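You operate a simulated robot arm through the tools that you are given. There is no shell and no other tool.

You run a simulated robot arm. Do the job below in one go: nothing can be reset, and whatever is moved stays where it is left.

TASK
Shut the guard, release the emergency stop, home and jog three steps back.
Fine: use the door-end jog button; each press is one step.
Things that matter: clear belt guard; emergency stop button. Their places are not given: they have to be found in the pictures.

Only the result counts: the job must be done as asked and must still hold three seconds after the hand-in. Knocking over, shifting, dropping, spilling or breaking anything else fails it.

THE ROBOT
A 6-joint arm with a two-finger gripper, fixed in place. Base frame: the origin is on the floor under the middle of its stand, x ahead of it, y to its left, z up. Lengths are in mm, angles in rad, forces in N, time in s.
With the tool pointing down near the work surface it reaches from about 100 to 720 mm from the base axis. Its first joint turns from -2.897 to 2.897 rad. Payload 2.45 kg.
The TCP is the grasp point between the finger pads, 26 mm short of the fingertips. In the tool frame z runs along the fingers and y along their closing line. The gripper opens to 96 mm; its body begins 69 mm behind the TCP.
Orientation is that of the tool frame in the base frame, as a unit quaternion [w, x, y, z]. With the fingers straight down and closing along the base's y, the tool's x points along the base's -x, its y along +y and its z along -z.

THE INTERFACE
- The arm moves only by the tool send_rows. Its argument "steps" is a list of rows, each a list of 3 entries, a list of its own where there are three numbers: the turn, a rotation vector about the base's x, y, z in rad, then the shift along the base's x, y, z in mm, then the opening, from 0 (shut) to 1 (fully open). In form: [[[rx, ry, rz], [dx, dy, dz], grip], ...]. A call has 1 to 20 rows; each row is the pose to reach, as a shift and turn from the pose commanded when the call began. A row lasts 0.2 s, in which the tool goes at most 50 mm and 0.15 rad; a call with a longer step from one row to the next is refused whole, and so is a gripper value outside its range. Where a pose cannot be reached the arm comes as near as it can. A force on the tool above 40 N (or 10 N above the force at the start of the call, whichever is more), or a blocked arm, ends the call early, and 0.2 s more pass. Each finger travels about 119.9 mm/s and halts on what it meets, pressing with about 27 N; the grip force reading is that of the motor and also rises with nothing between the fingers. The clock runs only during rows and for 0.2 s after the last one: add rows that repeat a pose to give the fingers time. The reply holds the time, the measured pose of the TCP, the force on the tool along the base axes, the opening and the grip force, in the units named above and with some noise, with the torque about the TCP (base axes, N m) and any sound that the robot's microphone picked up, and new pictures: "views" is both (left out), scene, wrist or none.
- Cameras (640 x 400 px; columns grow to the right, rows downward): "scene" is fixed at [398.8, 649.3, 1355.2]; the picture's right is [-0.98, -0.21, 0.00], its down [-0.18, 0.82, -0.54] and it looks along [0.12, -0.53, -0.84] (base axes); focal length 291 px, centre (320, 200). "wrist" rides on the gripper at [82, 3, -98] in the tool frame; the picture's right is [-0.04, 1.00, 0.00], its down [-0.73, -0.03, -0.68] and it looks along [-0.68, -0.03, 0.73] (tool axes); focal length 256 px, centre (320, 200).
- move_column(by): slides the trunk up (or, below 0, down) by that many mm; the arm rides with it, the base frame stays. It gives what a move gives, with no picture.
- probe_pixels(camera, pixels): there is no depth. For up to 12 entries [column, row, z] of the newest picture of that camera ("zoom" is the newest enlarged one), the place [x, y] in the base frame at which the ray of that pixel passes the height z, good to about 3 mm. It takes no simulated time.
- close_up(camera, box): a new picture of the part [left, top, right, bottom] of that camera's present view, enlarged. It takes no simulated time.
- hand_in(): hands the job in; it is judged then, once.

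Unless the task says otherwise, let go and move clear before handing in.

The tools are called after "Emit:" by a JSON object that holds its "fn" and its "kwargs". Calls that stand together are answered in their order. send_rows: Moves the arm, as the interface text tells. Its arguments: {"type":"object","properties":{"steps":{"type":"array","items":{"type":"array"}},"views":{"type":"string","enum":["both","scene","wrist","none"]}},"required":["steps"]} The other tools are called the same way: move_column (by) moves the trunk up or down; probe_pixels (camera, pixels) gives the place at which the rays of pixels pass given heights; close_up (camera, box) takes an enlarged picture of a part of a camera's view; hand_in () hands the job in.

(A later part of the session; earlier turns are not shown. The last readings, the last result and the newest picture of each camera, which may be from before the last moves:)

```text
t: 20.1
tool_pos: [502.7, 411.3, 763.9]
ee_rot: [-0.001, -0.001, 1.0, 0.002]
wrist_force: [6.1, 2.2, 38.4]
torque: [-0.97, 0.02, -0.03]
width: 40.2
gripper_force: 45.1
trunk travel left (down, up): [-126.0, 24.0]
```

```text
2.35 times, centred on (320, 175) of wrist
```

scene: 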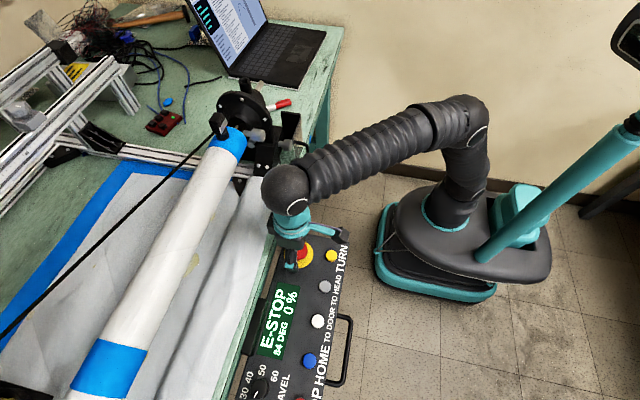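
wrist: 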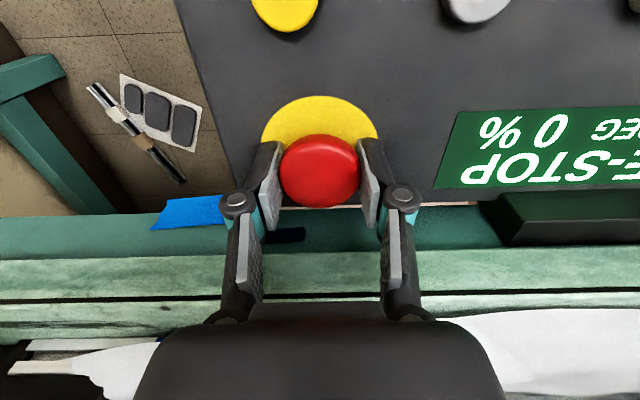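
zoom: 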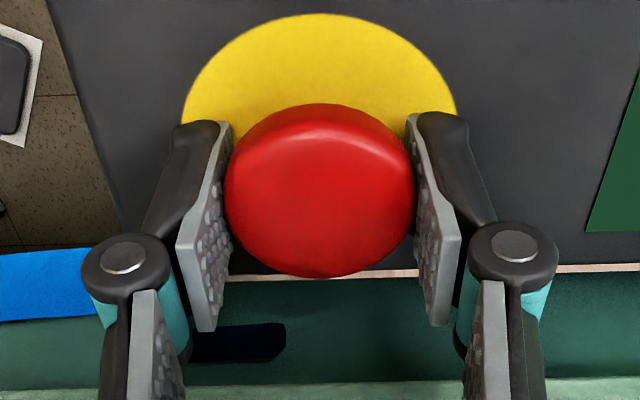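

The grip holds the cap (40 mm), but there is 38 N of upward force, so the tips are pressing on the panel. I'll raise the commanded pose by 4 mm to relieve it while holding.

Emit:
{"fn": "send_rows", "kwargs": {"steps": [[[0, 0, 0], [0, 0, 2], 0.35], [[0, 0, 0], [0, 0, 4], 0.35], [[0, 0, 0], [0, 0, 4], 0.35]], "views": "wrist"}}

```text
t: 20.9
tool_pos: [504.0, 411.9, 762.4]
ee_rot: [-0.004, -0.003, 1.0, -0.001]
wrist_force: [-3.3, -4.1, 14.4]
torque: [0.3, -0.18, 0.11]
width: 39.9
gripper_force: 44.8
trunk travel left (down, up): [-126.0, 24.0]
```

wrist: 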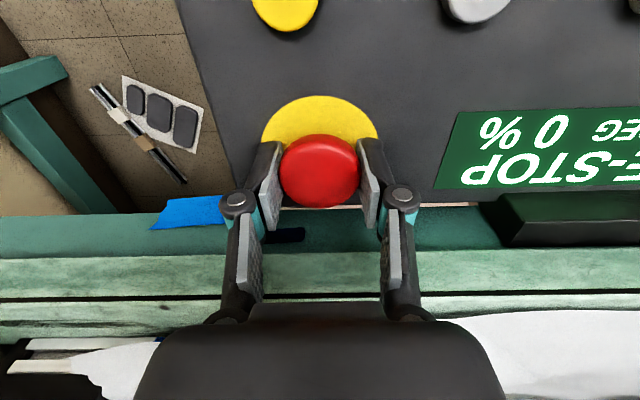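

Force is down to 14 N. I'll ease up 2 mm more and twist clockwise as seen from above (negative turn about z) in small steps.

Emit:
{"fn": "send_rows", "kwargs": {"steps": [[[0, 0, 0], [0, 0, 2], 0.35], [[0, 0, -0.1], [0, 0, 2], 0.35], [[0, 0, -0.2], [0, 0, 2], 0.35], [[0, 0, -0.3], [0, 0, 2], 0.35], [[0, 0, -0.4], [0, 0, 2], 0.35], [[0, 0, -0.5], [0, 0, 2], 0.35], [[0, 0, -0.6], [0, 0, 2], 0.35]]}}

Emit:
{"fn": "close_up", "kwargs": {"camera": "scene", "box": [230, 220, 370, 360]}}

```text
t: 22.5
tool_pos: [504.3, 410.0, 766.1]
ee_rot: [-0.003, 0.295, 0.956, 0.0]
wrist_force: [-2.3, -13.6, -1.1]
torque: [-0.23, 0.02, 0.59]
width: 39.9
gripper_force: 44.9
trunk travel left (down, up): [-126.0, 24.0]
```

scene: 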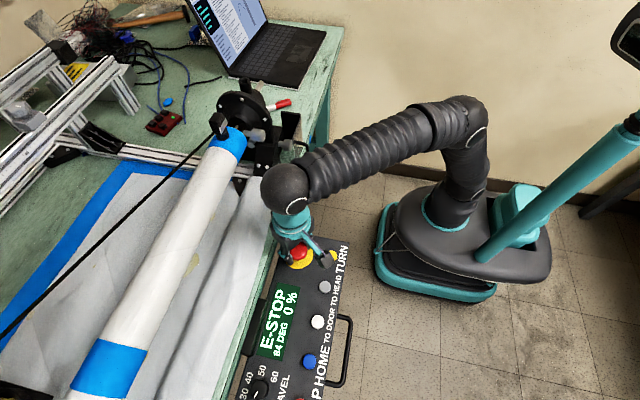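
wrist: 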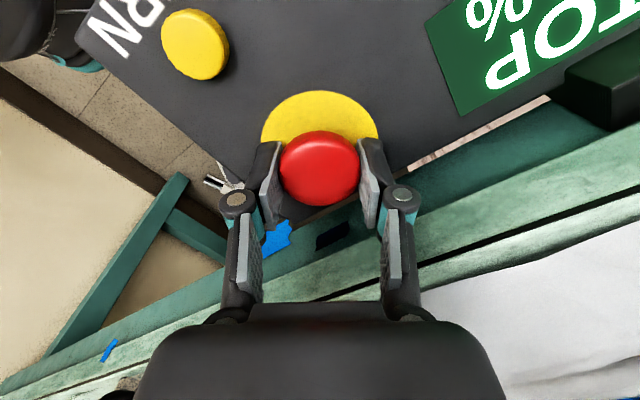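

```text
2.86 times, centred on (300, 290) of scene
```

zoom: 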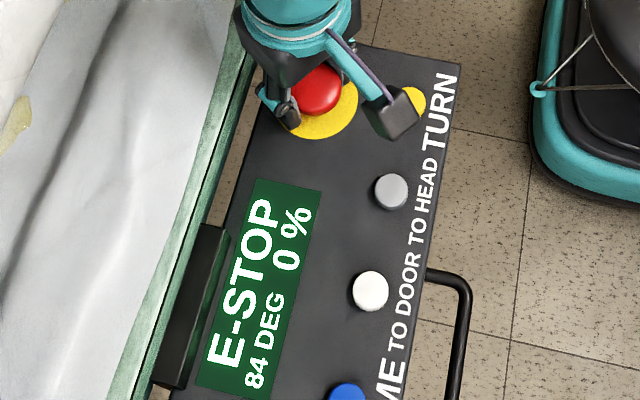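

There is 0.59 N·m of twist resistance and the display still says E-STOP. I'll continue turning clockwise.

Emit:
{"fn": "send_rows", "kwargs": {"steps": [[[0, 0, -0.1], [0, 0, 0], 0.35], [[0, 0, -0.2], [0, 0, 0], 0.35], [[0, 0, -0.3], [0, 0, 0], 0.35], [[0, 0, -0.4], [0, 0, 0], 0.35], [[0, 0, -0.5], [0, 0, 0], 0.35]]}}

Emit:
{"fn": "close_up", "kwargs": {"camera": "scene", "box": [230, 220, 370, 360]}}

```text
t: 23.7
tool_pos: [502.9, 412.5, 767.6]
ee_rot: [-0.003, 0.521, 0.853, 0.001]
wrist_force: [-12.6, -13.6, -0.7]
torque: [-0.13, 0.19, 0.69]
width: 40.0
gripper_force: 45.0
trunk travel left (down, up): [-126.0, 24.0]
heard: click, click, click
```

scene: 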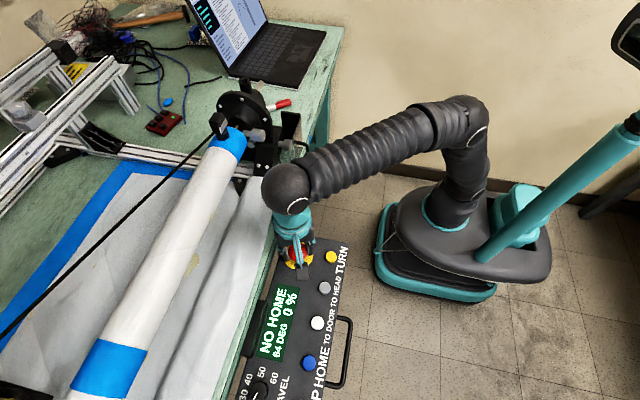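
wrist: 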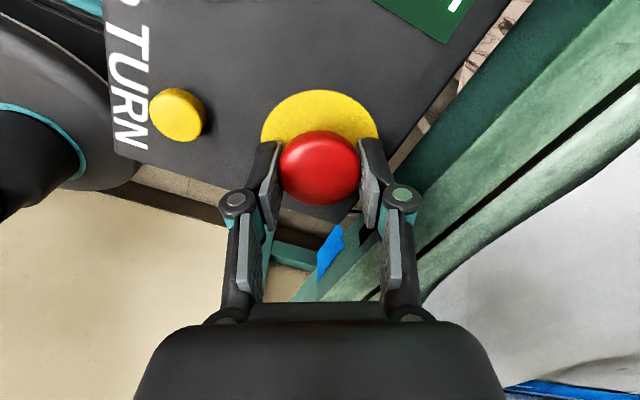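

```text
2.86 times, centred on (300, 290) of scene
```

zoom: 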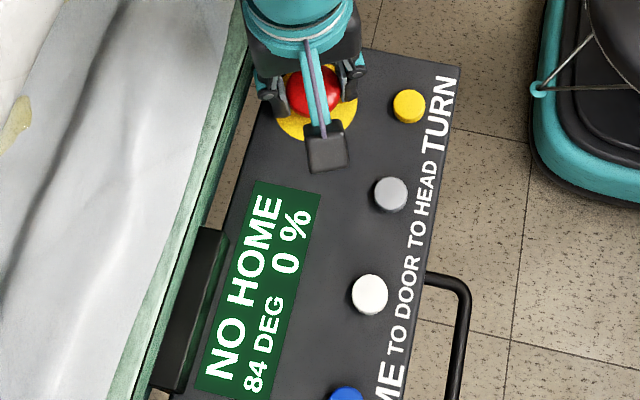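

The display now reads "NO HOME" and clicks were heard, so the emergency stop is released. I'll open just enough to clear the cap and rise straight up.

Emit:
{"fn": "send_rows", "kwargs": {"steps": [[[0, 0, 0], [0, 0, 0], 0.48], [[0, 0, 0], [0, 0, 0], 0.55], [[0, 0, 0], [0, 0, 0], 0.55], [[0, 0, 0], [0, 0, 10], 0.55], [[0, 0, 0], [0, 0, 25], 0.55], [[0, 0, 0], [0, 0, 45], 0.55], [[0, 0, 0], [0, 0, 70], 0.55], [[0, 0, 0], [0, 0, 90], 0.55], [[0, 0, 0], [0, 0, 90], 0.55]]}}

Emit:
{"fn": "close_up", "kwargs": {"camera": "scene", "box": [230, 220, 370, 360]}}

```text
t: 25.7
tool_pos: [506.2, 411.0, 855.7]
ee_rot: [-0.003, 0.521, 0.853, 0.002]
wrist_force: [-0.2, -0.5, -0.2]
torque: [-0.01, 0.01, 0.02]
width: 52.8
gripper_force: 0.0
trunk travel left (down, up): [-126.0, 24.0]
heard: click
```

scene: 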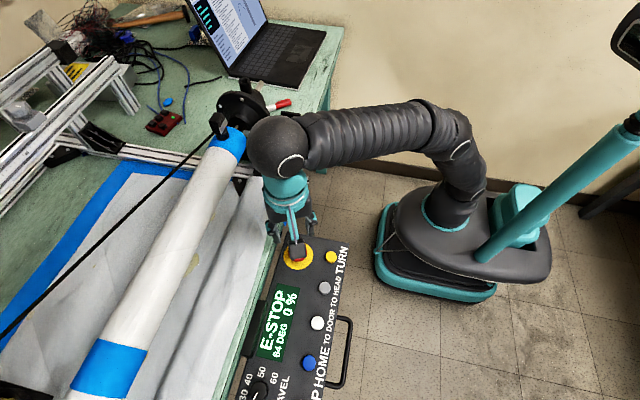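
wrist: 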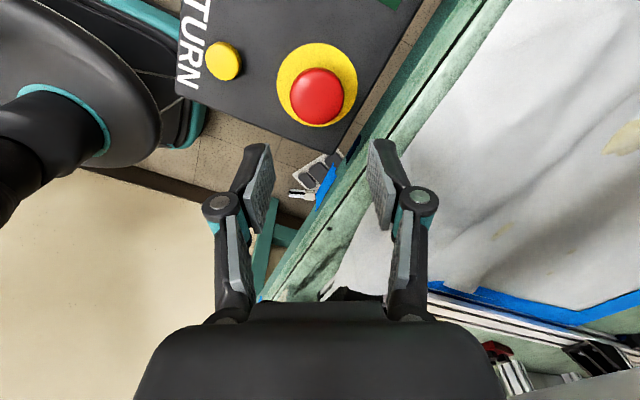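

```text
2.86 times, centred on (300, 290) of scene
```

zoom: 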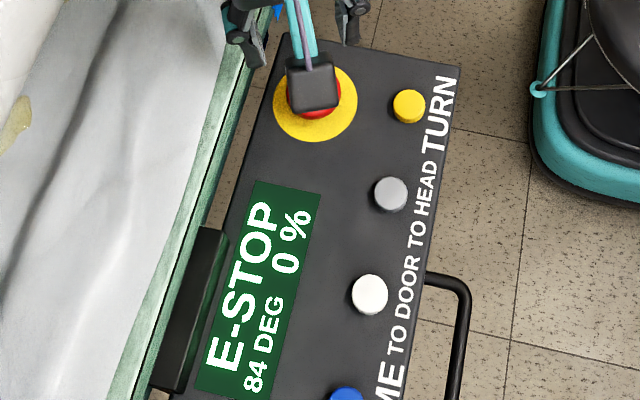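

After I let go there was another click and the display returned to "E-STOP", so the cap sprang back while held down. I'll turn the tool back at hover, then repeat with an upward pull during the twist so that the cap can pop up.

Emit:
{"fn": "probe_pixels", "kwargs": {"camera": "wrist", "pixels": [[317, 96, 750], [317, 96, 755], [316, 85, 727]]}}

Emit:
{"fn": "send_rows", "kwargs": {"steps": [[[0, 0, 0.14], [0, 0, 0], 0.75], [[0, 0, 0.28], [0, 0, 0], 0.75], [[0, 0, 0.42], [0, 0, 0], 0.75], [[0, 0, 0.56], [0, 0, 0], 0.75], [[0, 0, 0.7], [0, 0, 0], 0.75], [[0, 0, 0.84], [0, 0, 0], 0.75], [[0, 0, 0.98], [0, 0, 0], 0.75], [[0, 0, 1.1], [0, 0, 0], 0.75], [[0, 0, 1.24], [0, 0, 0], 0.75], [[0, 0, 1.38], [0, 0, 0], 0.75], [[0, 0, 1.38], [0, 0, 0], 0.75]]}}

Emit:
{"fn": "close_up", "kwargs": {"camera": "wrist", "box": [270, 30, 390, 150]}}

Emit:
{"fn": "close_up", "kwargs": {"camera": "scene", "box": [270, 225, 350, 285]}}

```text
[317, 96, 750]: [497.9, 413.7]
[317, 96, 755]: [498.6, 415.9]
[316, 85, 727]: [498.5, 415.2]
```

```text
t: 28.1
tool_pos: [503.6, 410.8, 856.8]
ee_rot: [-0.003, -0.143, 0.99, -0.002]
wrist_force: [1.2, -0.6, 0.0]
torque: [0.02, 0.01, -0.03]
width: 71.9
gripper_force: 0.1
trunk travel left (down, up): [-126.0, 24.0]
```

scene: 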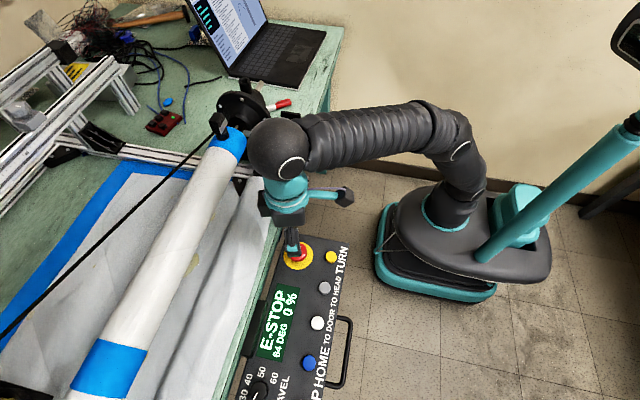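
wrist: 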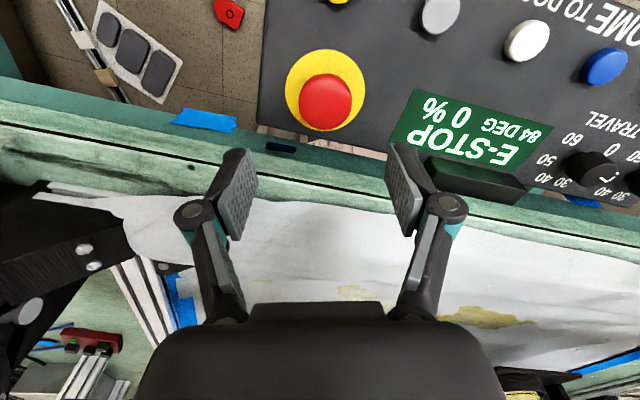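

```text
3.33 times, centred on (330, 90) of wrist
```

zoom: 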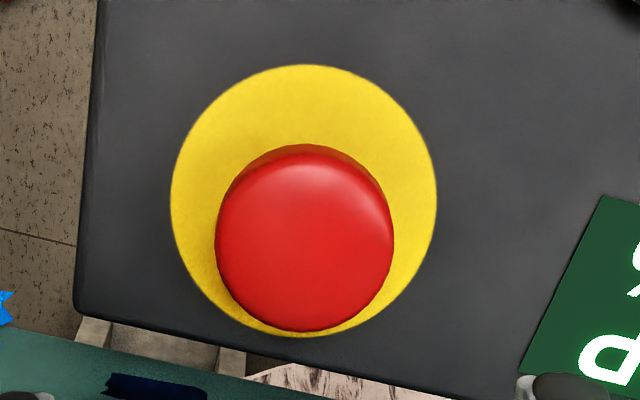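

```text
6.67 times, centred on (310, 255) of scene
```

zoom: 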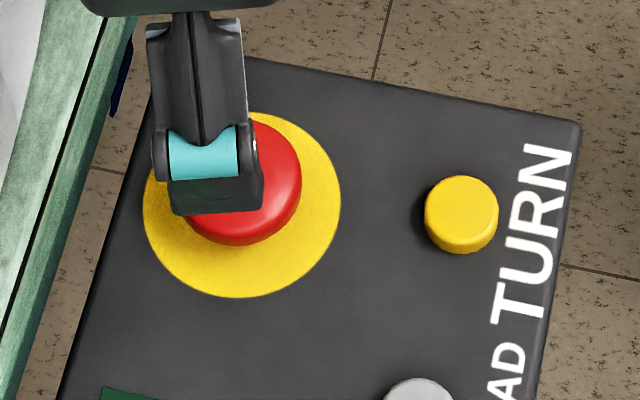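

Comparing with the earlier close-up, the panel seems to have moved by about 1 px in the scene view (roughly 2–3 mm in +y) from side force in the twist. I'll repeat the original panel close-up to measure this.

Emit:
{"fn": "close_up", "kwargs": {"camera": "scene", "box": [220, 220, 380, 400]}}

Emit:
{"fn": "probe_pixels", "kwargs": {"camera": "wrist", "pixels": [[325.3, 102, 750], [325.3, 90.5, 727], [325.3, 102, 752]]}}

```text
2.22 times, centred on (300, 310) of scene
```

zoom: 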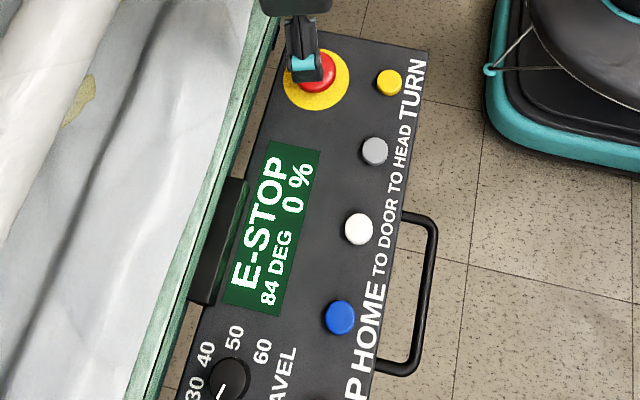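

```text
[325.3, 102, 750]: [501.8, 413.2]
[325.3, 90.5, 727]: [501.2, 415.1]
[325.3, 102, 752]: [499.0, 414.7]
```

The whole panel with its clip has slid about 1.7 px (≈4 mm) toward +y along the table edge, because the cap sat about 3–4 mm off the tool axis when I twisted. I'll re-centre the tool by (−3, +4), lower with no panel contact, and grip again.

Emit:
{"fn": "send_rows", "kwargs": {"steps": [[[0, 0, 0], [-3, 4.3, -20], 0.75], [[0, 0, 0], [-3, 4.3, -45], 0.75], [[0, 0, 0], [-3, 4.3, -65], 0.75], [[0, 0, 0], [-3, 4.3, -80], 0.75], [[0, 0, 0], [-3, 4.3, -89], 0.75], [[0, 0, 0], [-3, 4.3, -89], 0.6], [[0, 0, 0], [-3, 4.3, -89], 0.5], [[0, 0, 0], [-3, 4.3, -89], 0.46]], "views": "wrist"}}

Emit:
{"fn": "close_up", "kwargs": {"camera": "wrist", "box": [200, 90, 440, 260]}}

```text
t: 29.9
tool_pos: [501.4, 416.9, 766.2]
ee_rot: [-0.003, -0.142, 0.99, -0.001]
wrist_force: [0.1, 0.0, -0.5]
torque: [-0.02, 0.0, -0.01]
width: 44.0
gripper_force: 0.0
trunk travel left (down, up): [-126.0, 24.0]
```

wrist: 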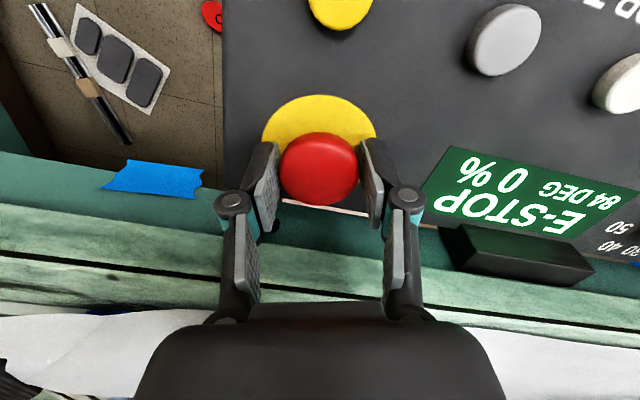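

```text
2.35 times, centred on (320, 175) of wrist
```

zoom: 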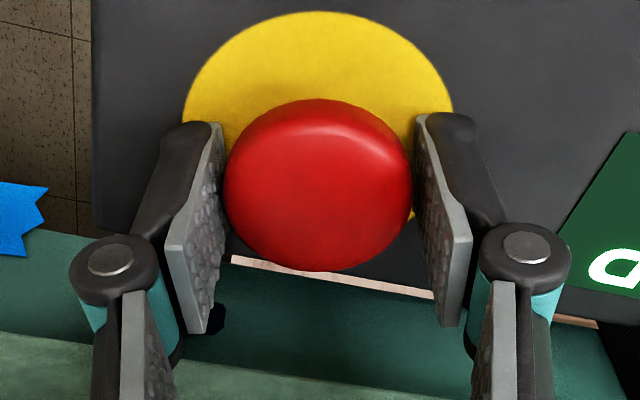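

The fingers straddle the cap with slight clearance and no force. I'll zoom in on the finger tips to judge whether the cap is centred fore-and-aft on the pads.

Emit:
{"fn": "close_up", "kwargs": {"camera": "wrist", "box": [250, 130, 400, 240]}}

Emit:
{"fn": "close_up", "kwargs": {"camera": "scene", "box": [260, 215, 340, 285]}}

```text
3.64 times, centred on (325, 185) of wrist
```

zoom: 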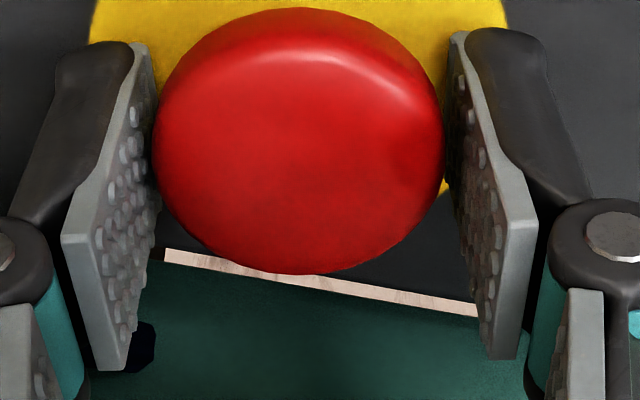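

```text
5.71 times, centred on (300, 250) of scene
```

zoom: 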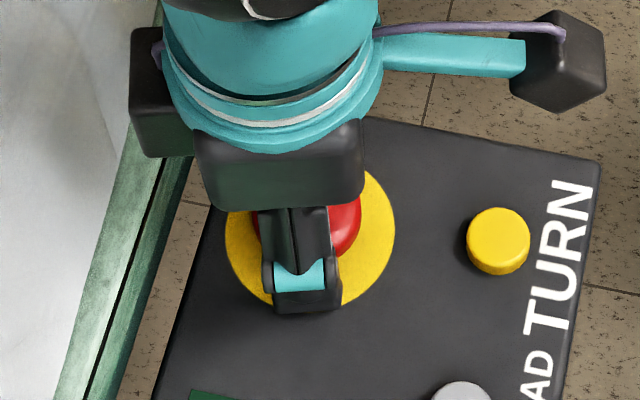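

The cap's widest line sits near the middle of the pads, so centring looks good to within a couple of mm. I'll grip it now and read the forces.

Emit:
{"fn": "send_rows", "kwargs": {"steps": [[[0, 0, 0], [0, 0, 0], 0.4], [[0, 0, 0], [0, 0, 0], 0.35], [[0, 0, 0], [0, 0, 0], 0.35]], "views": "none"}}

```text
t: 30.7
tool_pos: [504.3, 415.0, 766.4]
ee_rot: [-0.002, -0.141, 0.99, -0.002]
wrist_force: [-0.9, -2.5, 0.1]
torque: [-0.07, 0.05, -0.21]
width: 38.7
gripper_force: 44.6
trunk travel left (down, up): [-126.0, 24.0]
```

Gripped at 38.7 mm with almost no side force. I'll start the clockwise twist in small steps with a slight lift and watch the side forces.

Emit:
{"fn": "send_rows", "kwargs": {"steps": [[[0, 0, -0.1], [0, 0, 0.3], 0.35], [[0, 0, -0.2], [0, 0, 0.6], 0.35], [[0, 0, -0.3], [0, 0, 1], 0.35], [[0, 0, -0.4], [0, 0, 1], 0.35]], "views": "wrist"}}

```text
t: 31.7
tool_pos: [501.0, 414.7, 768.2]
ee_rot: [-0.004, 0.058, 0.998, 0.0]
wrist_force: [2.1, -3.4, -2.6]
torque: [-0.02, 0.01, 0.54]
width: 40.0
gripper_force: 45.2
trunk travel left (down, up): [-126.0, 24.0]
```

wrist: 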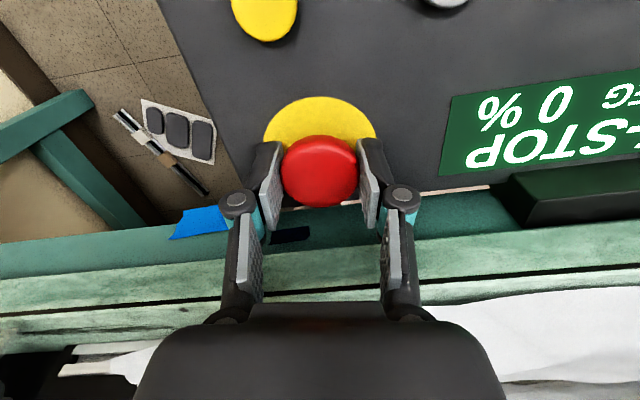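

Side force is now only about 3–4 N with 0.54 N·m twist torque, so centring is right. I'll keep turning.

Emit:
{"fn": "send_rows", "kwargs": {"steps": [[[0, 0, -0.1], [0, 0, 0.3], 0.35], [[0, 0, -0.2], [0, 0, 0.6], 0.35], [[0, 0, -0.3], [0, 0, 1], 0.35]], "views": "scene"}}

```text
t: 32.5
tool_pos: [501.7, 415.4, 768.9]
ee_rot: [-0.004, 0.207, 0.978, 0.0]
wrist_force: [1.1, -4.1, -1.4]
torque: [-0.06, -0.02, 0.9]
width: 40.1
gripper_force: 44.5
trunk travel left (down, up): [-126.0, 24.0]
```

scene: 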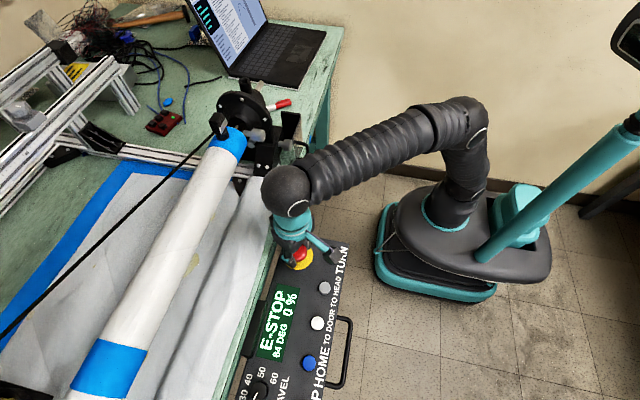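

The twist torque has risen to 0.9 N·m and the display still says E-STOP. I'll go on turning in small steps with a bit of lift.

Emit:
{"fn": "send_rows", "kwargs": {"steps": [[[0, 0, -0.1], [0, 0, 0.5], 0.35], [[0, 0, -0.2], [0, 0, 1], 0.35], [[0, 0, -0.2], [0, 0, 1], 0.35]], "views": "scene"}}

```text
t: 33.3
tool_pos: [500.1, 416.0, 769.4]
ee_rot: [-0.002, 0.304, 0.953, 0.001]
wrist_force: [-2.0, -2.5, -0.9]
torque: [0.02, -0.04, -0.13]
width: 39.9
gripper_force: 45.8
trunk travel left (down, up): [-126.0, 24.0]
heard: click
```

scene: 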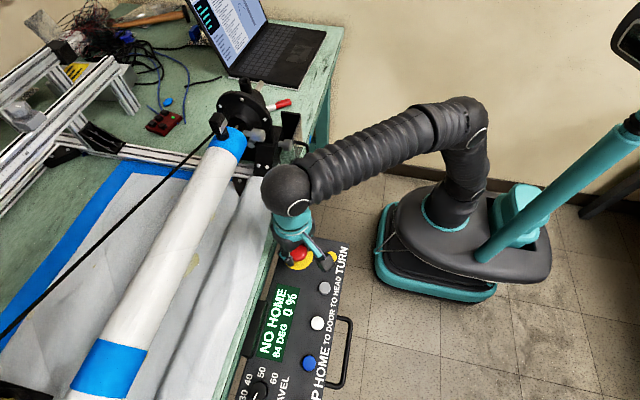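

One click and the display reads "NO HOME" with the torque gone. I'll lift a few mm while holding, to let the cap come up, before letting go.

Emit:
{"fn": "send_rows", "kwargs": {"steps": [[[0, 0, 0], [0, 0, 1], 0.35], [[0, 0, 0], [0, 0, 2], 0.35], [[0, 0, 0], [0, 0, 3], 0.35], [[0, 0, 0], [0, 0, 3], 0.35]], "views": "both"}}

Emit:
{"fn": "close_up", "kwargs": {"camera": "scene", "box": [220, 220, 380, 400]}}

```text
t: 34.3
tool_pos: [500.5, 415.4, 772.6]
ee_rot: [-0.002, 0.303, 0.953, 0.0]
wrist_force: [-1.6, -5.7, 0.6]
torque: [-0.11, 0.01, -0.26]
width: 40.2
gripper_force: 44.7
trunk travel left (down, up): [-126.0, 24.0]
```

scene: 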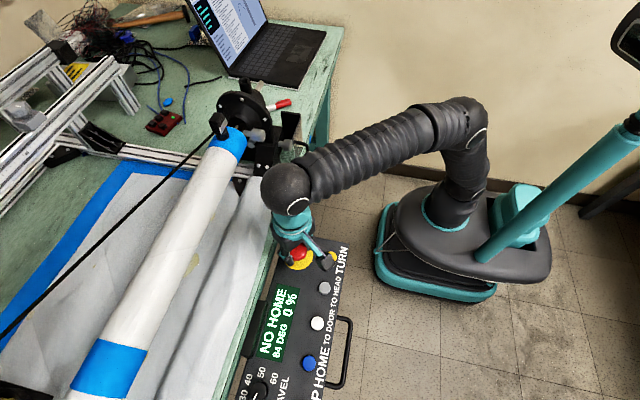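
wrist: 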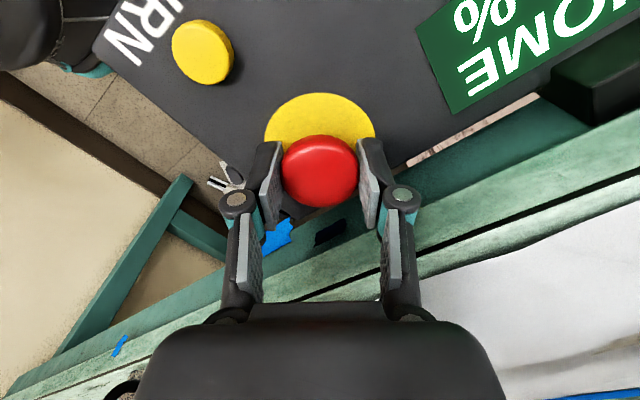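

```text
2.22 times, centred on (300, 310) of scene
```

zoom: 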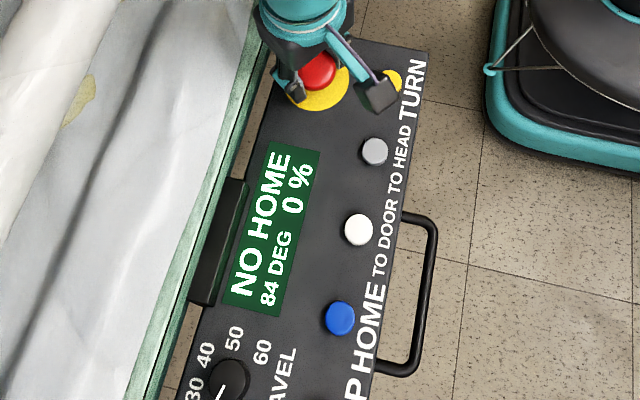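

The cap has come up with almost no force and "NO HOME" holds. While I still hold the cap, I'll gently draw the panel back toward −y by the ~4 mm it slid earlier, watching force and pictures.

Emit:
{"fn": "send_rows", "kwargs": {"steps": [[[0, 0, 0], [0, -1, 0], 0.35], [[0, 0, 0], [0, -2, 0], 0.35], [[0, 0, 0], [0, -3, 0], 0.35], [[0, 0, 0], [0, -3, 0], 0.35]], "views": "scene"}}

Emit:
{"fn": "close_up", "kwargs": {"camera": "scene", "box": [220, 220, 380, 400]}}

```text
t: 35.3
tool_pos: [501.6, 413.3, 772.7]
ee_rot: [-0.004, 0.302, 0.953, 0.001]
wrist_force: [2.2, 14.4, 1.7]
torque: [0.61, -0.31, 0.19]
width: 39.7
gripper_force: 45.3
trunk travel left (down, up): [-126.0, 24.0]
```

scene: 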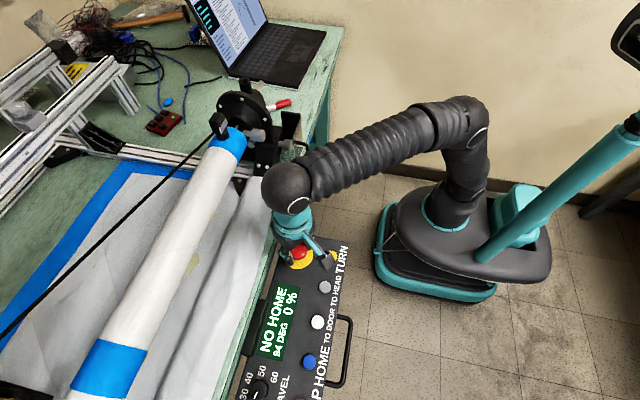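

```text
2.22 times, centred on (300, 310) of scene
```

zoom: 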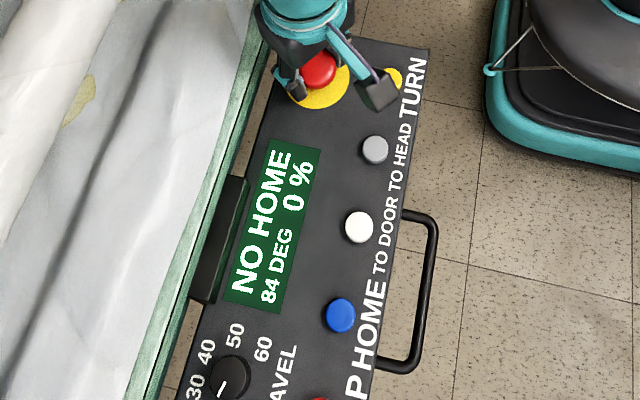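

The panel moved back by about half (white button at zoom (359,227) against 225 originally and 229 when shifted). I'll draw another ~2.5 mm.

Emit:
{"fn": "send_rows", "kwargs": {"steps": [[[0, 0, 0], [0, -1, 0], 0.35], [[0, 0, 0], [0, -2, 0], 0.35], [[0, 0, 0], [0, -2.4, 0], 0.35]], "views": "scene"}}

Emit:
{"fn": "close_up", "kwargs": {"camera": "scene", "box": [220, 220, 380, 400]}}

```text
t: 36.1
tool_pos: [501.3, 411.4, 772.2]
ee_rot: [-0.003, 0.303, 0.953, 0.001]
wrist_force: [-1.1, 13.8, 2.2]
torque: [0.26, 0.16, -0.2]
width: 39.9
gripper_force: 44.9
trunk travel left (down, up): [-126.0, 24.0]
```

scene: 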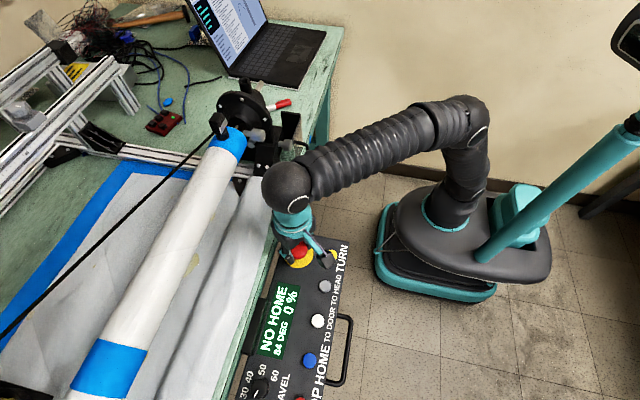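

```text
2.22 times, centred on (300, 310) of scene
```

zoom: 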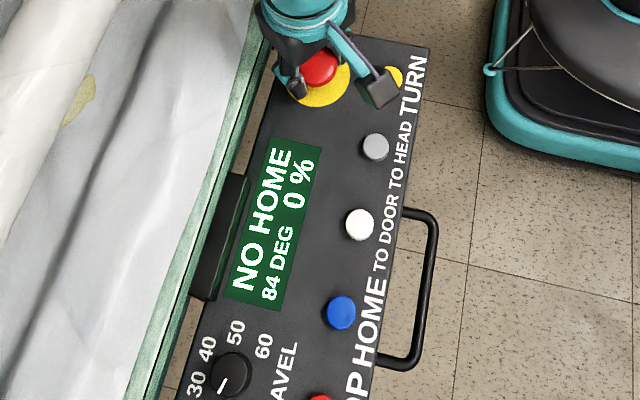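

The panel is back where it started (white (360,225), blue (341,313), grey (376,147), matching the first close-up). I'll relax the side force by 0.9 mm and open the fingers in place.

Emit:
{"fn": "send_rows", "kwargs": {"steps": [[[0, 0, 0], [0, 0.5, 0], 0.35], [[0, 0, 0], [0, 0.9, 0], 0.35], [[0, 0, 0], [0, 0.9, 0], 0.5], [[0, 0, 0], [0, 0.9, 0], 0.58], [[0, 0, 0], [0, 0.9, 0], 0.58]], "views": "both"}}

Emit:
{"fn": "close_up", "kwargs": {"camera": "scene", "box": [220, 220, 380, 400]}}

```text
t: 37.3
tool_pos: [502.5, 411.9, 772.4]
ee_rot: [-0.003, 0.303, 0.953, 0.001]
wrist_force: [0.7, -0.4, -0.4]
torque: [0.02, -0.02, 0.0]
width: 55.7
gripper_force: 0.0
trunk travel left (down, up): [-126.0, 24.0]
```

scene: 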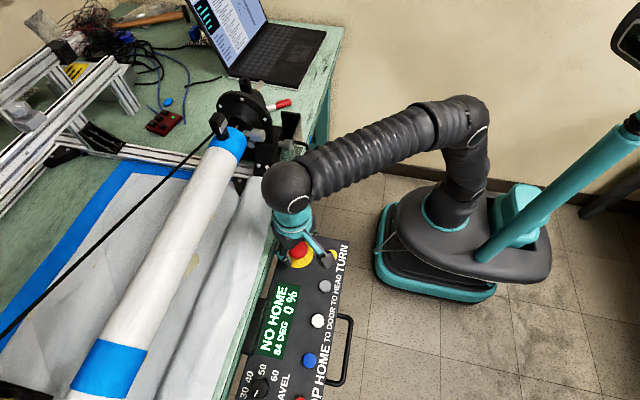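
wrist: 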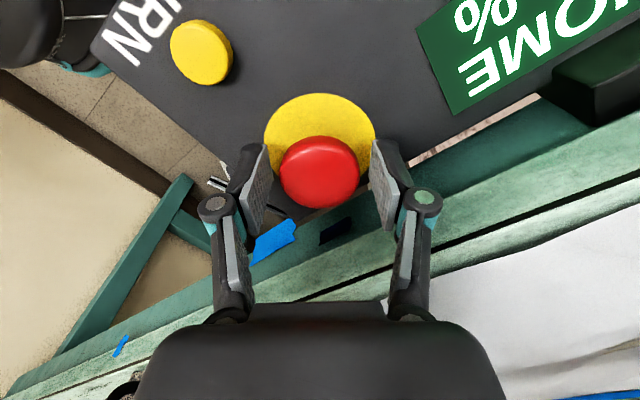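

```text
2.22 times, centred on (300, 310) of scene
```

zoom: 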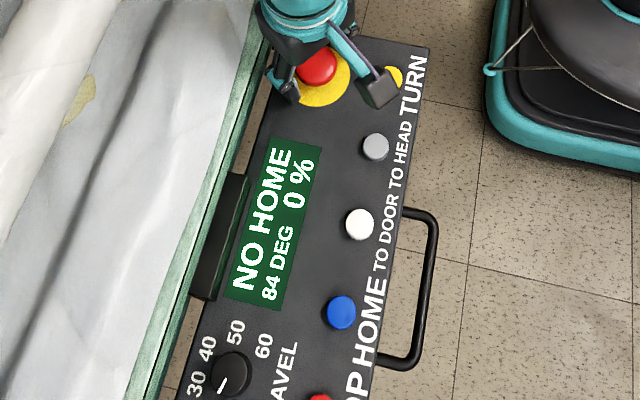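

The display stays at "NO HOME" with the fingers open, so the e-stop is truly released now. I'll rise clear, close the fingers, and turn the tool to face outward on the way toward the HOME button.

Emit:
{"fn": "send_rows", "kwargs": {"steps": [[[0, 0, 0], [0, 0, 10], 0.58], [[0, 0, 0], [0, 0, 25], 0.58], [[0, 0, 0], [0, 0, 45], 0.58], [[0, 0, 0], [0, 0, 60], 0.58], [[0, 0, 0.14], [-11, 6, 60], 0.58], [[0, 0, 0.28], [-22, 12, 60], 0.3], [[0, 0, 0.42], [-33, 18, 60], 0], [[0, 0, 0.56], [-44, 24, 60], 0], [[0, 0, 0.7], [-55, 30, 60], 0], [[0, 0, 0.84], [-66, 36, 60], 0], [[0, 0, 0.98], [-77, 42, 60], 0], [[0, 0, 1.12], [-88, 48, 60], 0], [[0, 0, 1.26], [-99, 54, 60], 0], [[0, 0, 1.4], [-110, 60, 60], 0], [[0, 0, 1.5], [-120, 66, 60], 0], [[0, 0, 1.57], [-125, 70, 60], 0], [[0, 0, 1.57], [-125, 70, 60], 0]]}}

Emit:
{"fn": "close_up", "kwargs": {"camera": "scene", "box": [220, 220, 380, 400]}}

```text
t: 40.9
tool_pos: [375.1, 481.5, 831.5]
ee_rot: [-0.003, -0.461, 0.888, -0.003]
wrist_force: [0.5, 0.4, 0.6]
torque: [-0.03, 0.0, -0.01]
width: 0.1
gripper_force: 26.4
trunk travel left (down, up): [-126.0, 24.0]
```

scene: 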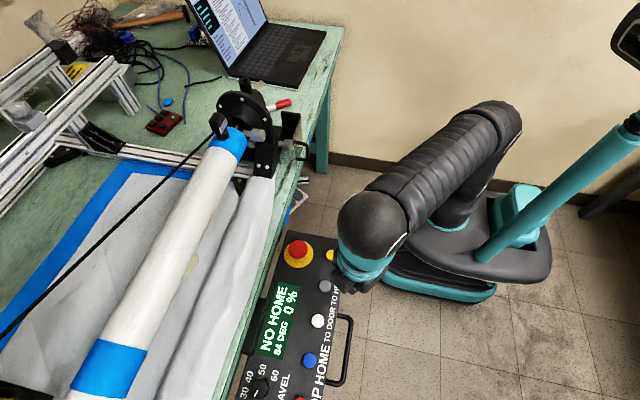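
wrist: 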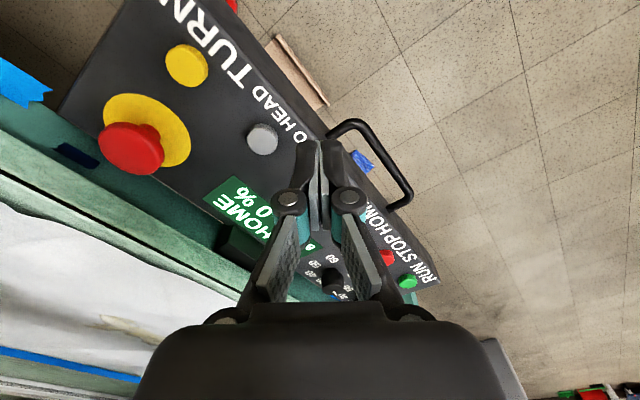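

```text
2.22 times, centred on (300, 310) of scene
```

zoom: 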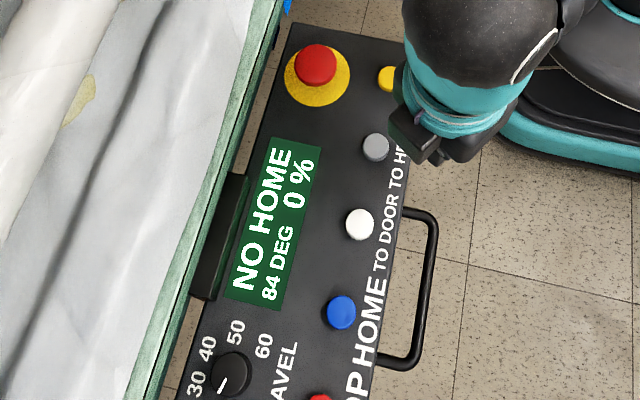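

The e-stop cap stands visibly higher, the display reads "NO HOME", and the panel is in place. I'll raise the trunk 24 mm for reach, since the blue HOME button is about 745 mm from the axis.

Emit:
{"fn": "move_column", "kwargs": {"by": 24}}

```text
t: 41.6
tool_pos: [375.1, 480.3, 856.3]
ee_rot: [-0.003, -0.459, 0.888, -0.002]
wrist_force: [0.7, -0.1, 0.5]
torque: [0.0, 0.02, -0.01]
width: 0.3
gripper_force: 26.8
trunk travel left (down, up): [-150.0, 0.0]
```

The tool is now at (375,480,856). I'll tilt it about 0.25 rad outward and extend to hover above the blue HOME button at about (428,614,797).

Emit:
{"fn": "send_rows", "kwargs": {"steps": [[[0.041, -0.029, 0], [4, 10, -10], 0], [[0.082, -0.057, 0], [10, 26, -22], 0], [[0.123, -0.086, 0], [17, 44, -34], 0], [[0.164, -0.115, 0], [25, 63, -44], 0], [[0.205, -0.143, 0], [33, 82, -51], 0], [[0.205, -0.143, 0], [40, 100, -56], 0], [[0.205, -0.143, 0], [47, 118, -58], 0], [[0.205, -0.143, 0], [52.5, 133, -59], 0], [[0.205, -0.143, 0], [52.5, 133, -59], 0]]}}

Emit:
{"fn": "close_up", "kwargs": {"camera": "wrist", "box": [220, 90, 420, 250]}}

Emit:
{"fn": "close_up", "kwargs": {"camera": "scene", "box": [220, 220, 380, 400]}}

```text
t: 43.6
tool_pos: [427.2, 613.4, 796.7]
ee_rot: [0.108, -0.456, 0.882, 0.057]
wrist_force: [-0.1, -0.7, -0.5]
torque: [0.01, 0.0, 0.04]
width: 0.0
gripper_force: 26.9
trunk travel left (down, up): [-150.0, 0.0]
```

scene: 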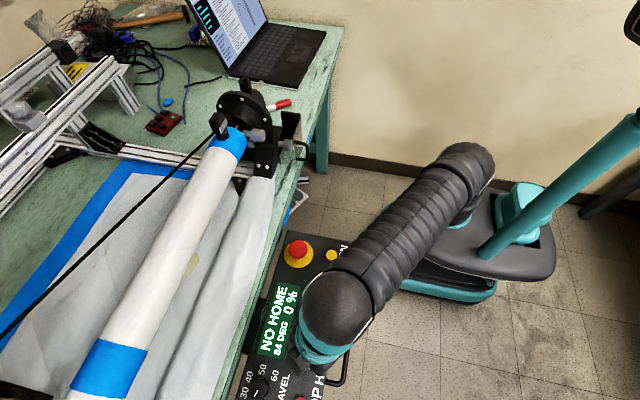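
wrist: 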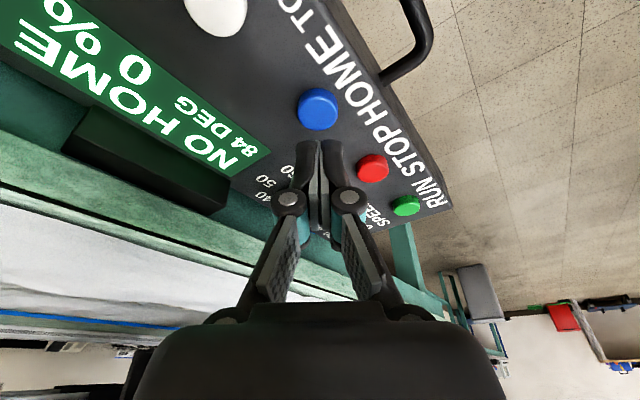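

```text
2.50 times, centred on (320, 170) of wrist
```

zoom: 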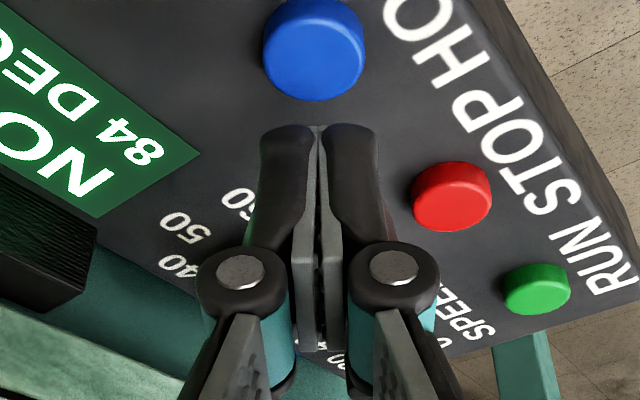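

```text
2.22 times, centred on (300, 310) of scene
```

zoom: 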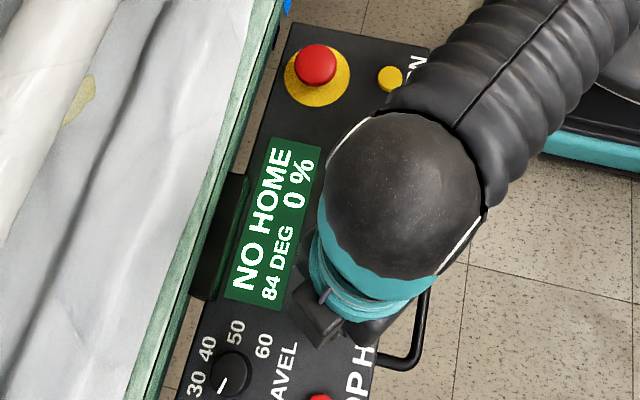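

The tool reached the hover point (427,613,797); the blue button is at wrist (318,108), ahead of the fingertips. I'll probe its exact place from here.

Emit:
{"fn": "probe_pixels", "kwargs": {"camera": "wrist", "pixels": [[317.5, 107, 739], [317.5, 107, 742], [373, 167, 739], [215, 10, 739]]}}

```text
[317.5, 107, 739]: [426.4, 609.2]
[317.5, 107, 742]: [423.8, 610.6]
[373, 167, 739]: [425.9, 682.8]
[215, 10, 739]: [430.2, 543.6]
```

Blue is at about (426,610,739), directly under my planned contact edge. I'll descend quickly to just above, then press in small steps.

Emit:
{"fn": "send_rows", "kwargs": {"steps": [[[0, 0, 0], [0, 0, -12], 0], [[0, 0, 0], [0, 0, -22], 0], [[0, 0, 0], [0, 0, -26], 0], [[0, 0, 0], [0, 0, -28], 0], [[0, 0, 0], [0, 0, -30], 0], [[0, 0, 0], [0, 0, -31.5], 0], [[0, 0, 0], [0, 0, -33], 0]]}}

Emit:
{"fn": "close_up", "kwargs": {"camera": "wrist", "box": [240, 90, 400, 220]}}

```text
t: 45.2
tool_pos: [427.7, 613.2, 764.9]
ee_rot: [0.11, -0.456, 0.881, 0.058]
wrist_force: [1.9, 5.8, 16.4]
torque: [0.08, -0.03, 0.0]
width: 6.0
gripper_force: 28.5
trunk travel left (down, up): [-150.0, 0.0]
heard: click
```

scene: 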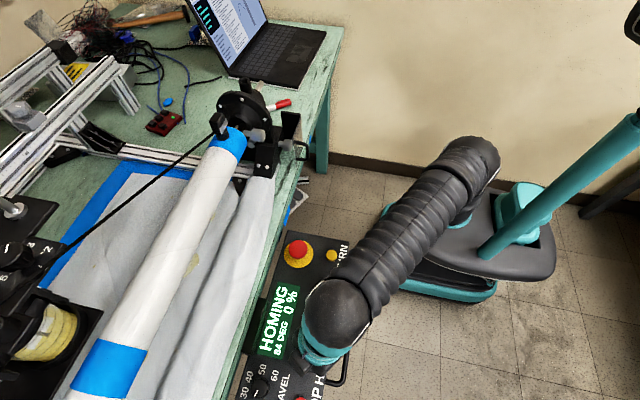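
wrist: 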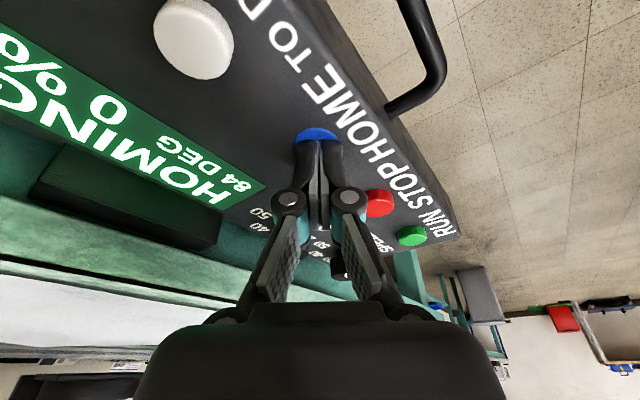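

```text
3.08 times, centred on (320, 155) of wrist
```

zoom: 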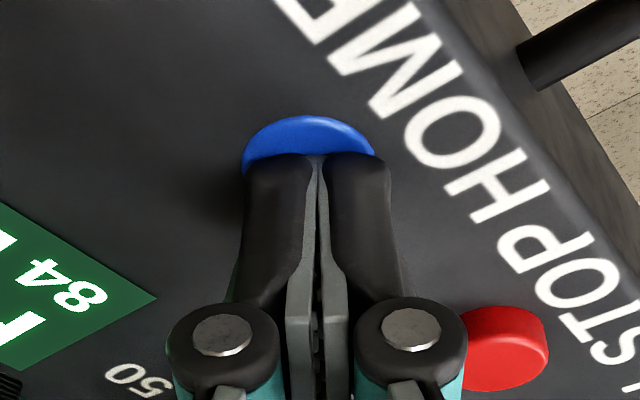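

Click heard and the display reads "HOMING"; the carriage has come into view at the left of the scene. I'll lift off the button and shift back to hover over the white TO DOOR button while it homes.

Emit:
{"fn": "send_rows", "kwargs": {"steps": [[[0, 0, 0], [0, 0, 8], 0], [[0, 0, 0], [0, 0, 20], 0], [[0, 0, 0], [0, 0, 33], 0], [[0, 0, 0], [0, -20, 33], 0], [[0, 0, 0], [0, -40, 33], 0], [[0, 0, 0], [0.5, -60, 33], 0], [[0, 0, 0], [1, -70, 33], 0], [[0, 0, 0], [1, -70, 33], 0]]}}

Emit:
{"fn": "close_up", "kwargs": {"camera": "scene", "box": [220, 220, 380, 400]}}

```text
t: 47.0
tool_pos: [429.5, 544.0, 798.5]
ee_rot: [0.108, -0.456, 0.882, 0.056]
wrist_force: [0.0, 0.4, -0.5]
torque: [0.0, 0.0, 0.01]
width: 0.1
gripper_force: 28.8
trunk travel left (down, up): [-150.0, 0.0]
```

scene: 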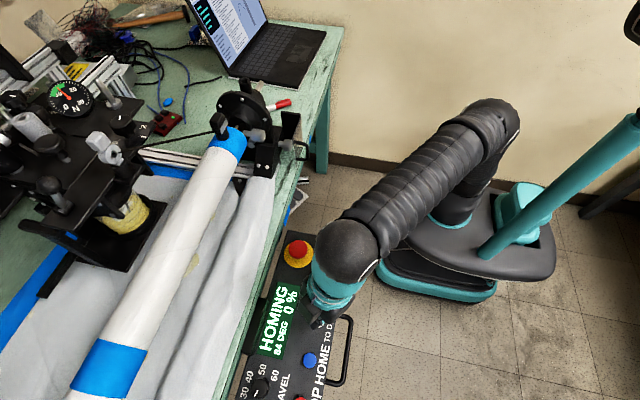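
wrist: 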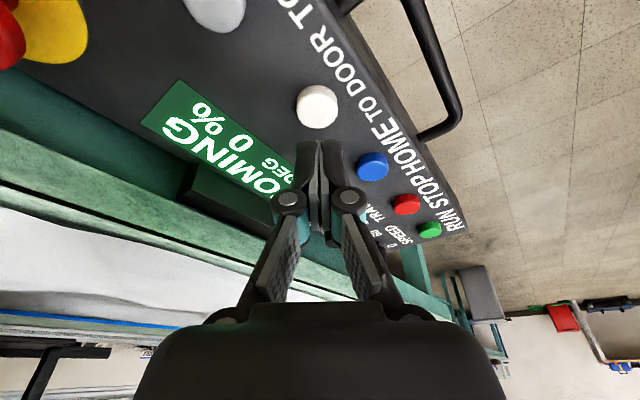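

```text
2.22 times, centred on (300, 310) of scene
```

zoom: 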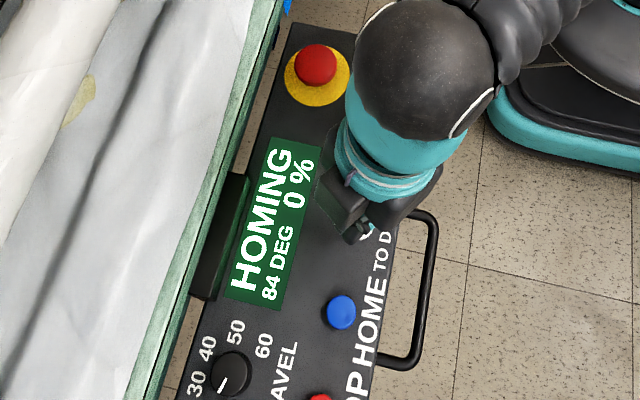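

"HOMING" continues and the carriage is moving toward the headstock; the white button sits at wrist (317,107), the same alignment as blue had. I'll wait in place.

Emit:
{"fn": "send_rows", "kwargs": {"steps": [[[0, 0, 0], [0, 0, 0], 0], [[0, 0, 0], [0, 0, 0], 0], [[0, 0, 0], [0, 0, 0], 0], [[0, 0, 0], [0, 0, 0], 0], [[0, 0, 0], [0, 0, 0], 0], [[0, 0, 0], [0, 0, 0], 0], [[0, 0, 0], [0, 0, 0], 0], [[0, 0, 0], [0, 0, 0], 0], [[0, 0, 0], [0, 0, 0], 0], [[0, 0, 0], [0, 0, 0], 0]]}}

Emit:
{"fn": "close_up", "kwargs": {"camera": "scene", "box": [220, 220, 380, 400]}}

```text
t: 49.2
tool_pos: [429.4, 545.6, 797.9]
ee_rot: [0.108, -0.456, 0.882, 0.056]
wrist_force: [-0.6, -0.3, 0.5]
torque: [-0.02, 0.03, 0.0]
width: 0.0
gripper_force: 28.3
trunk travel left (down, up): [-150.0, 0.0]
```

scene: 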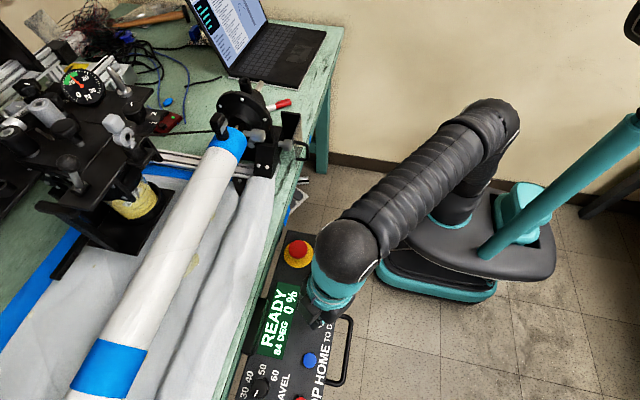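
wrist: 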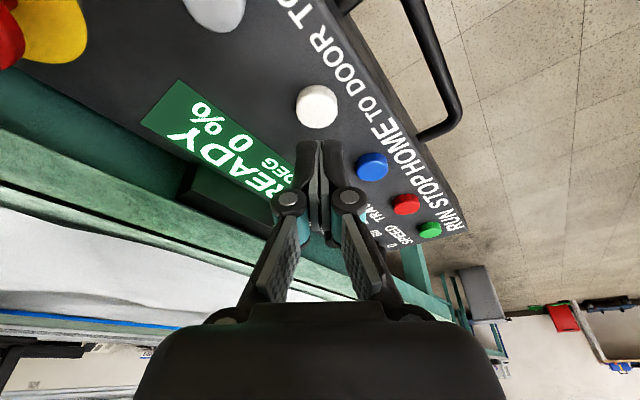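

```text
2.22 times, centred on (300, 310) of scene
```

zoom: 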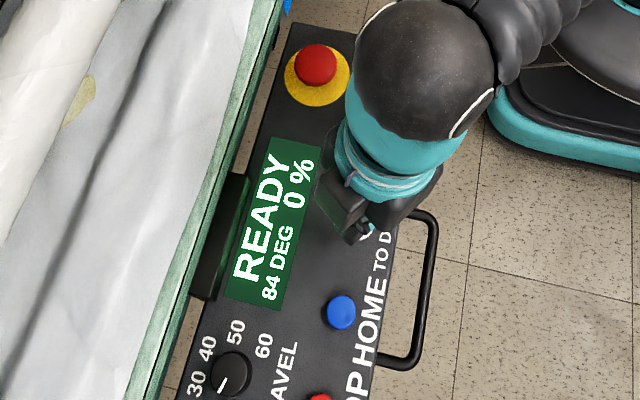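

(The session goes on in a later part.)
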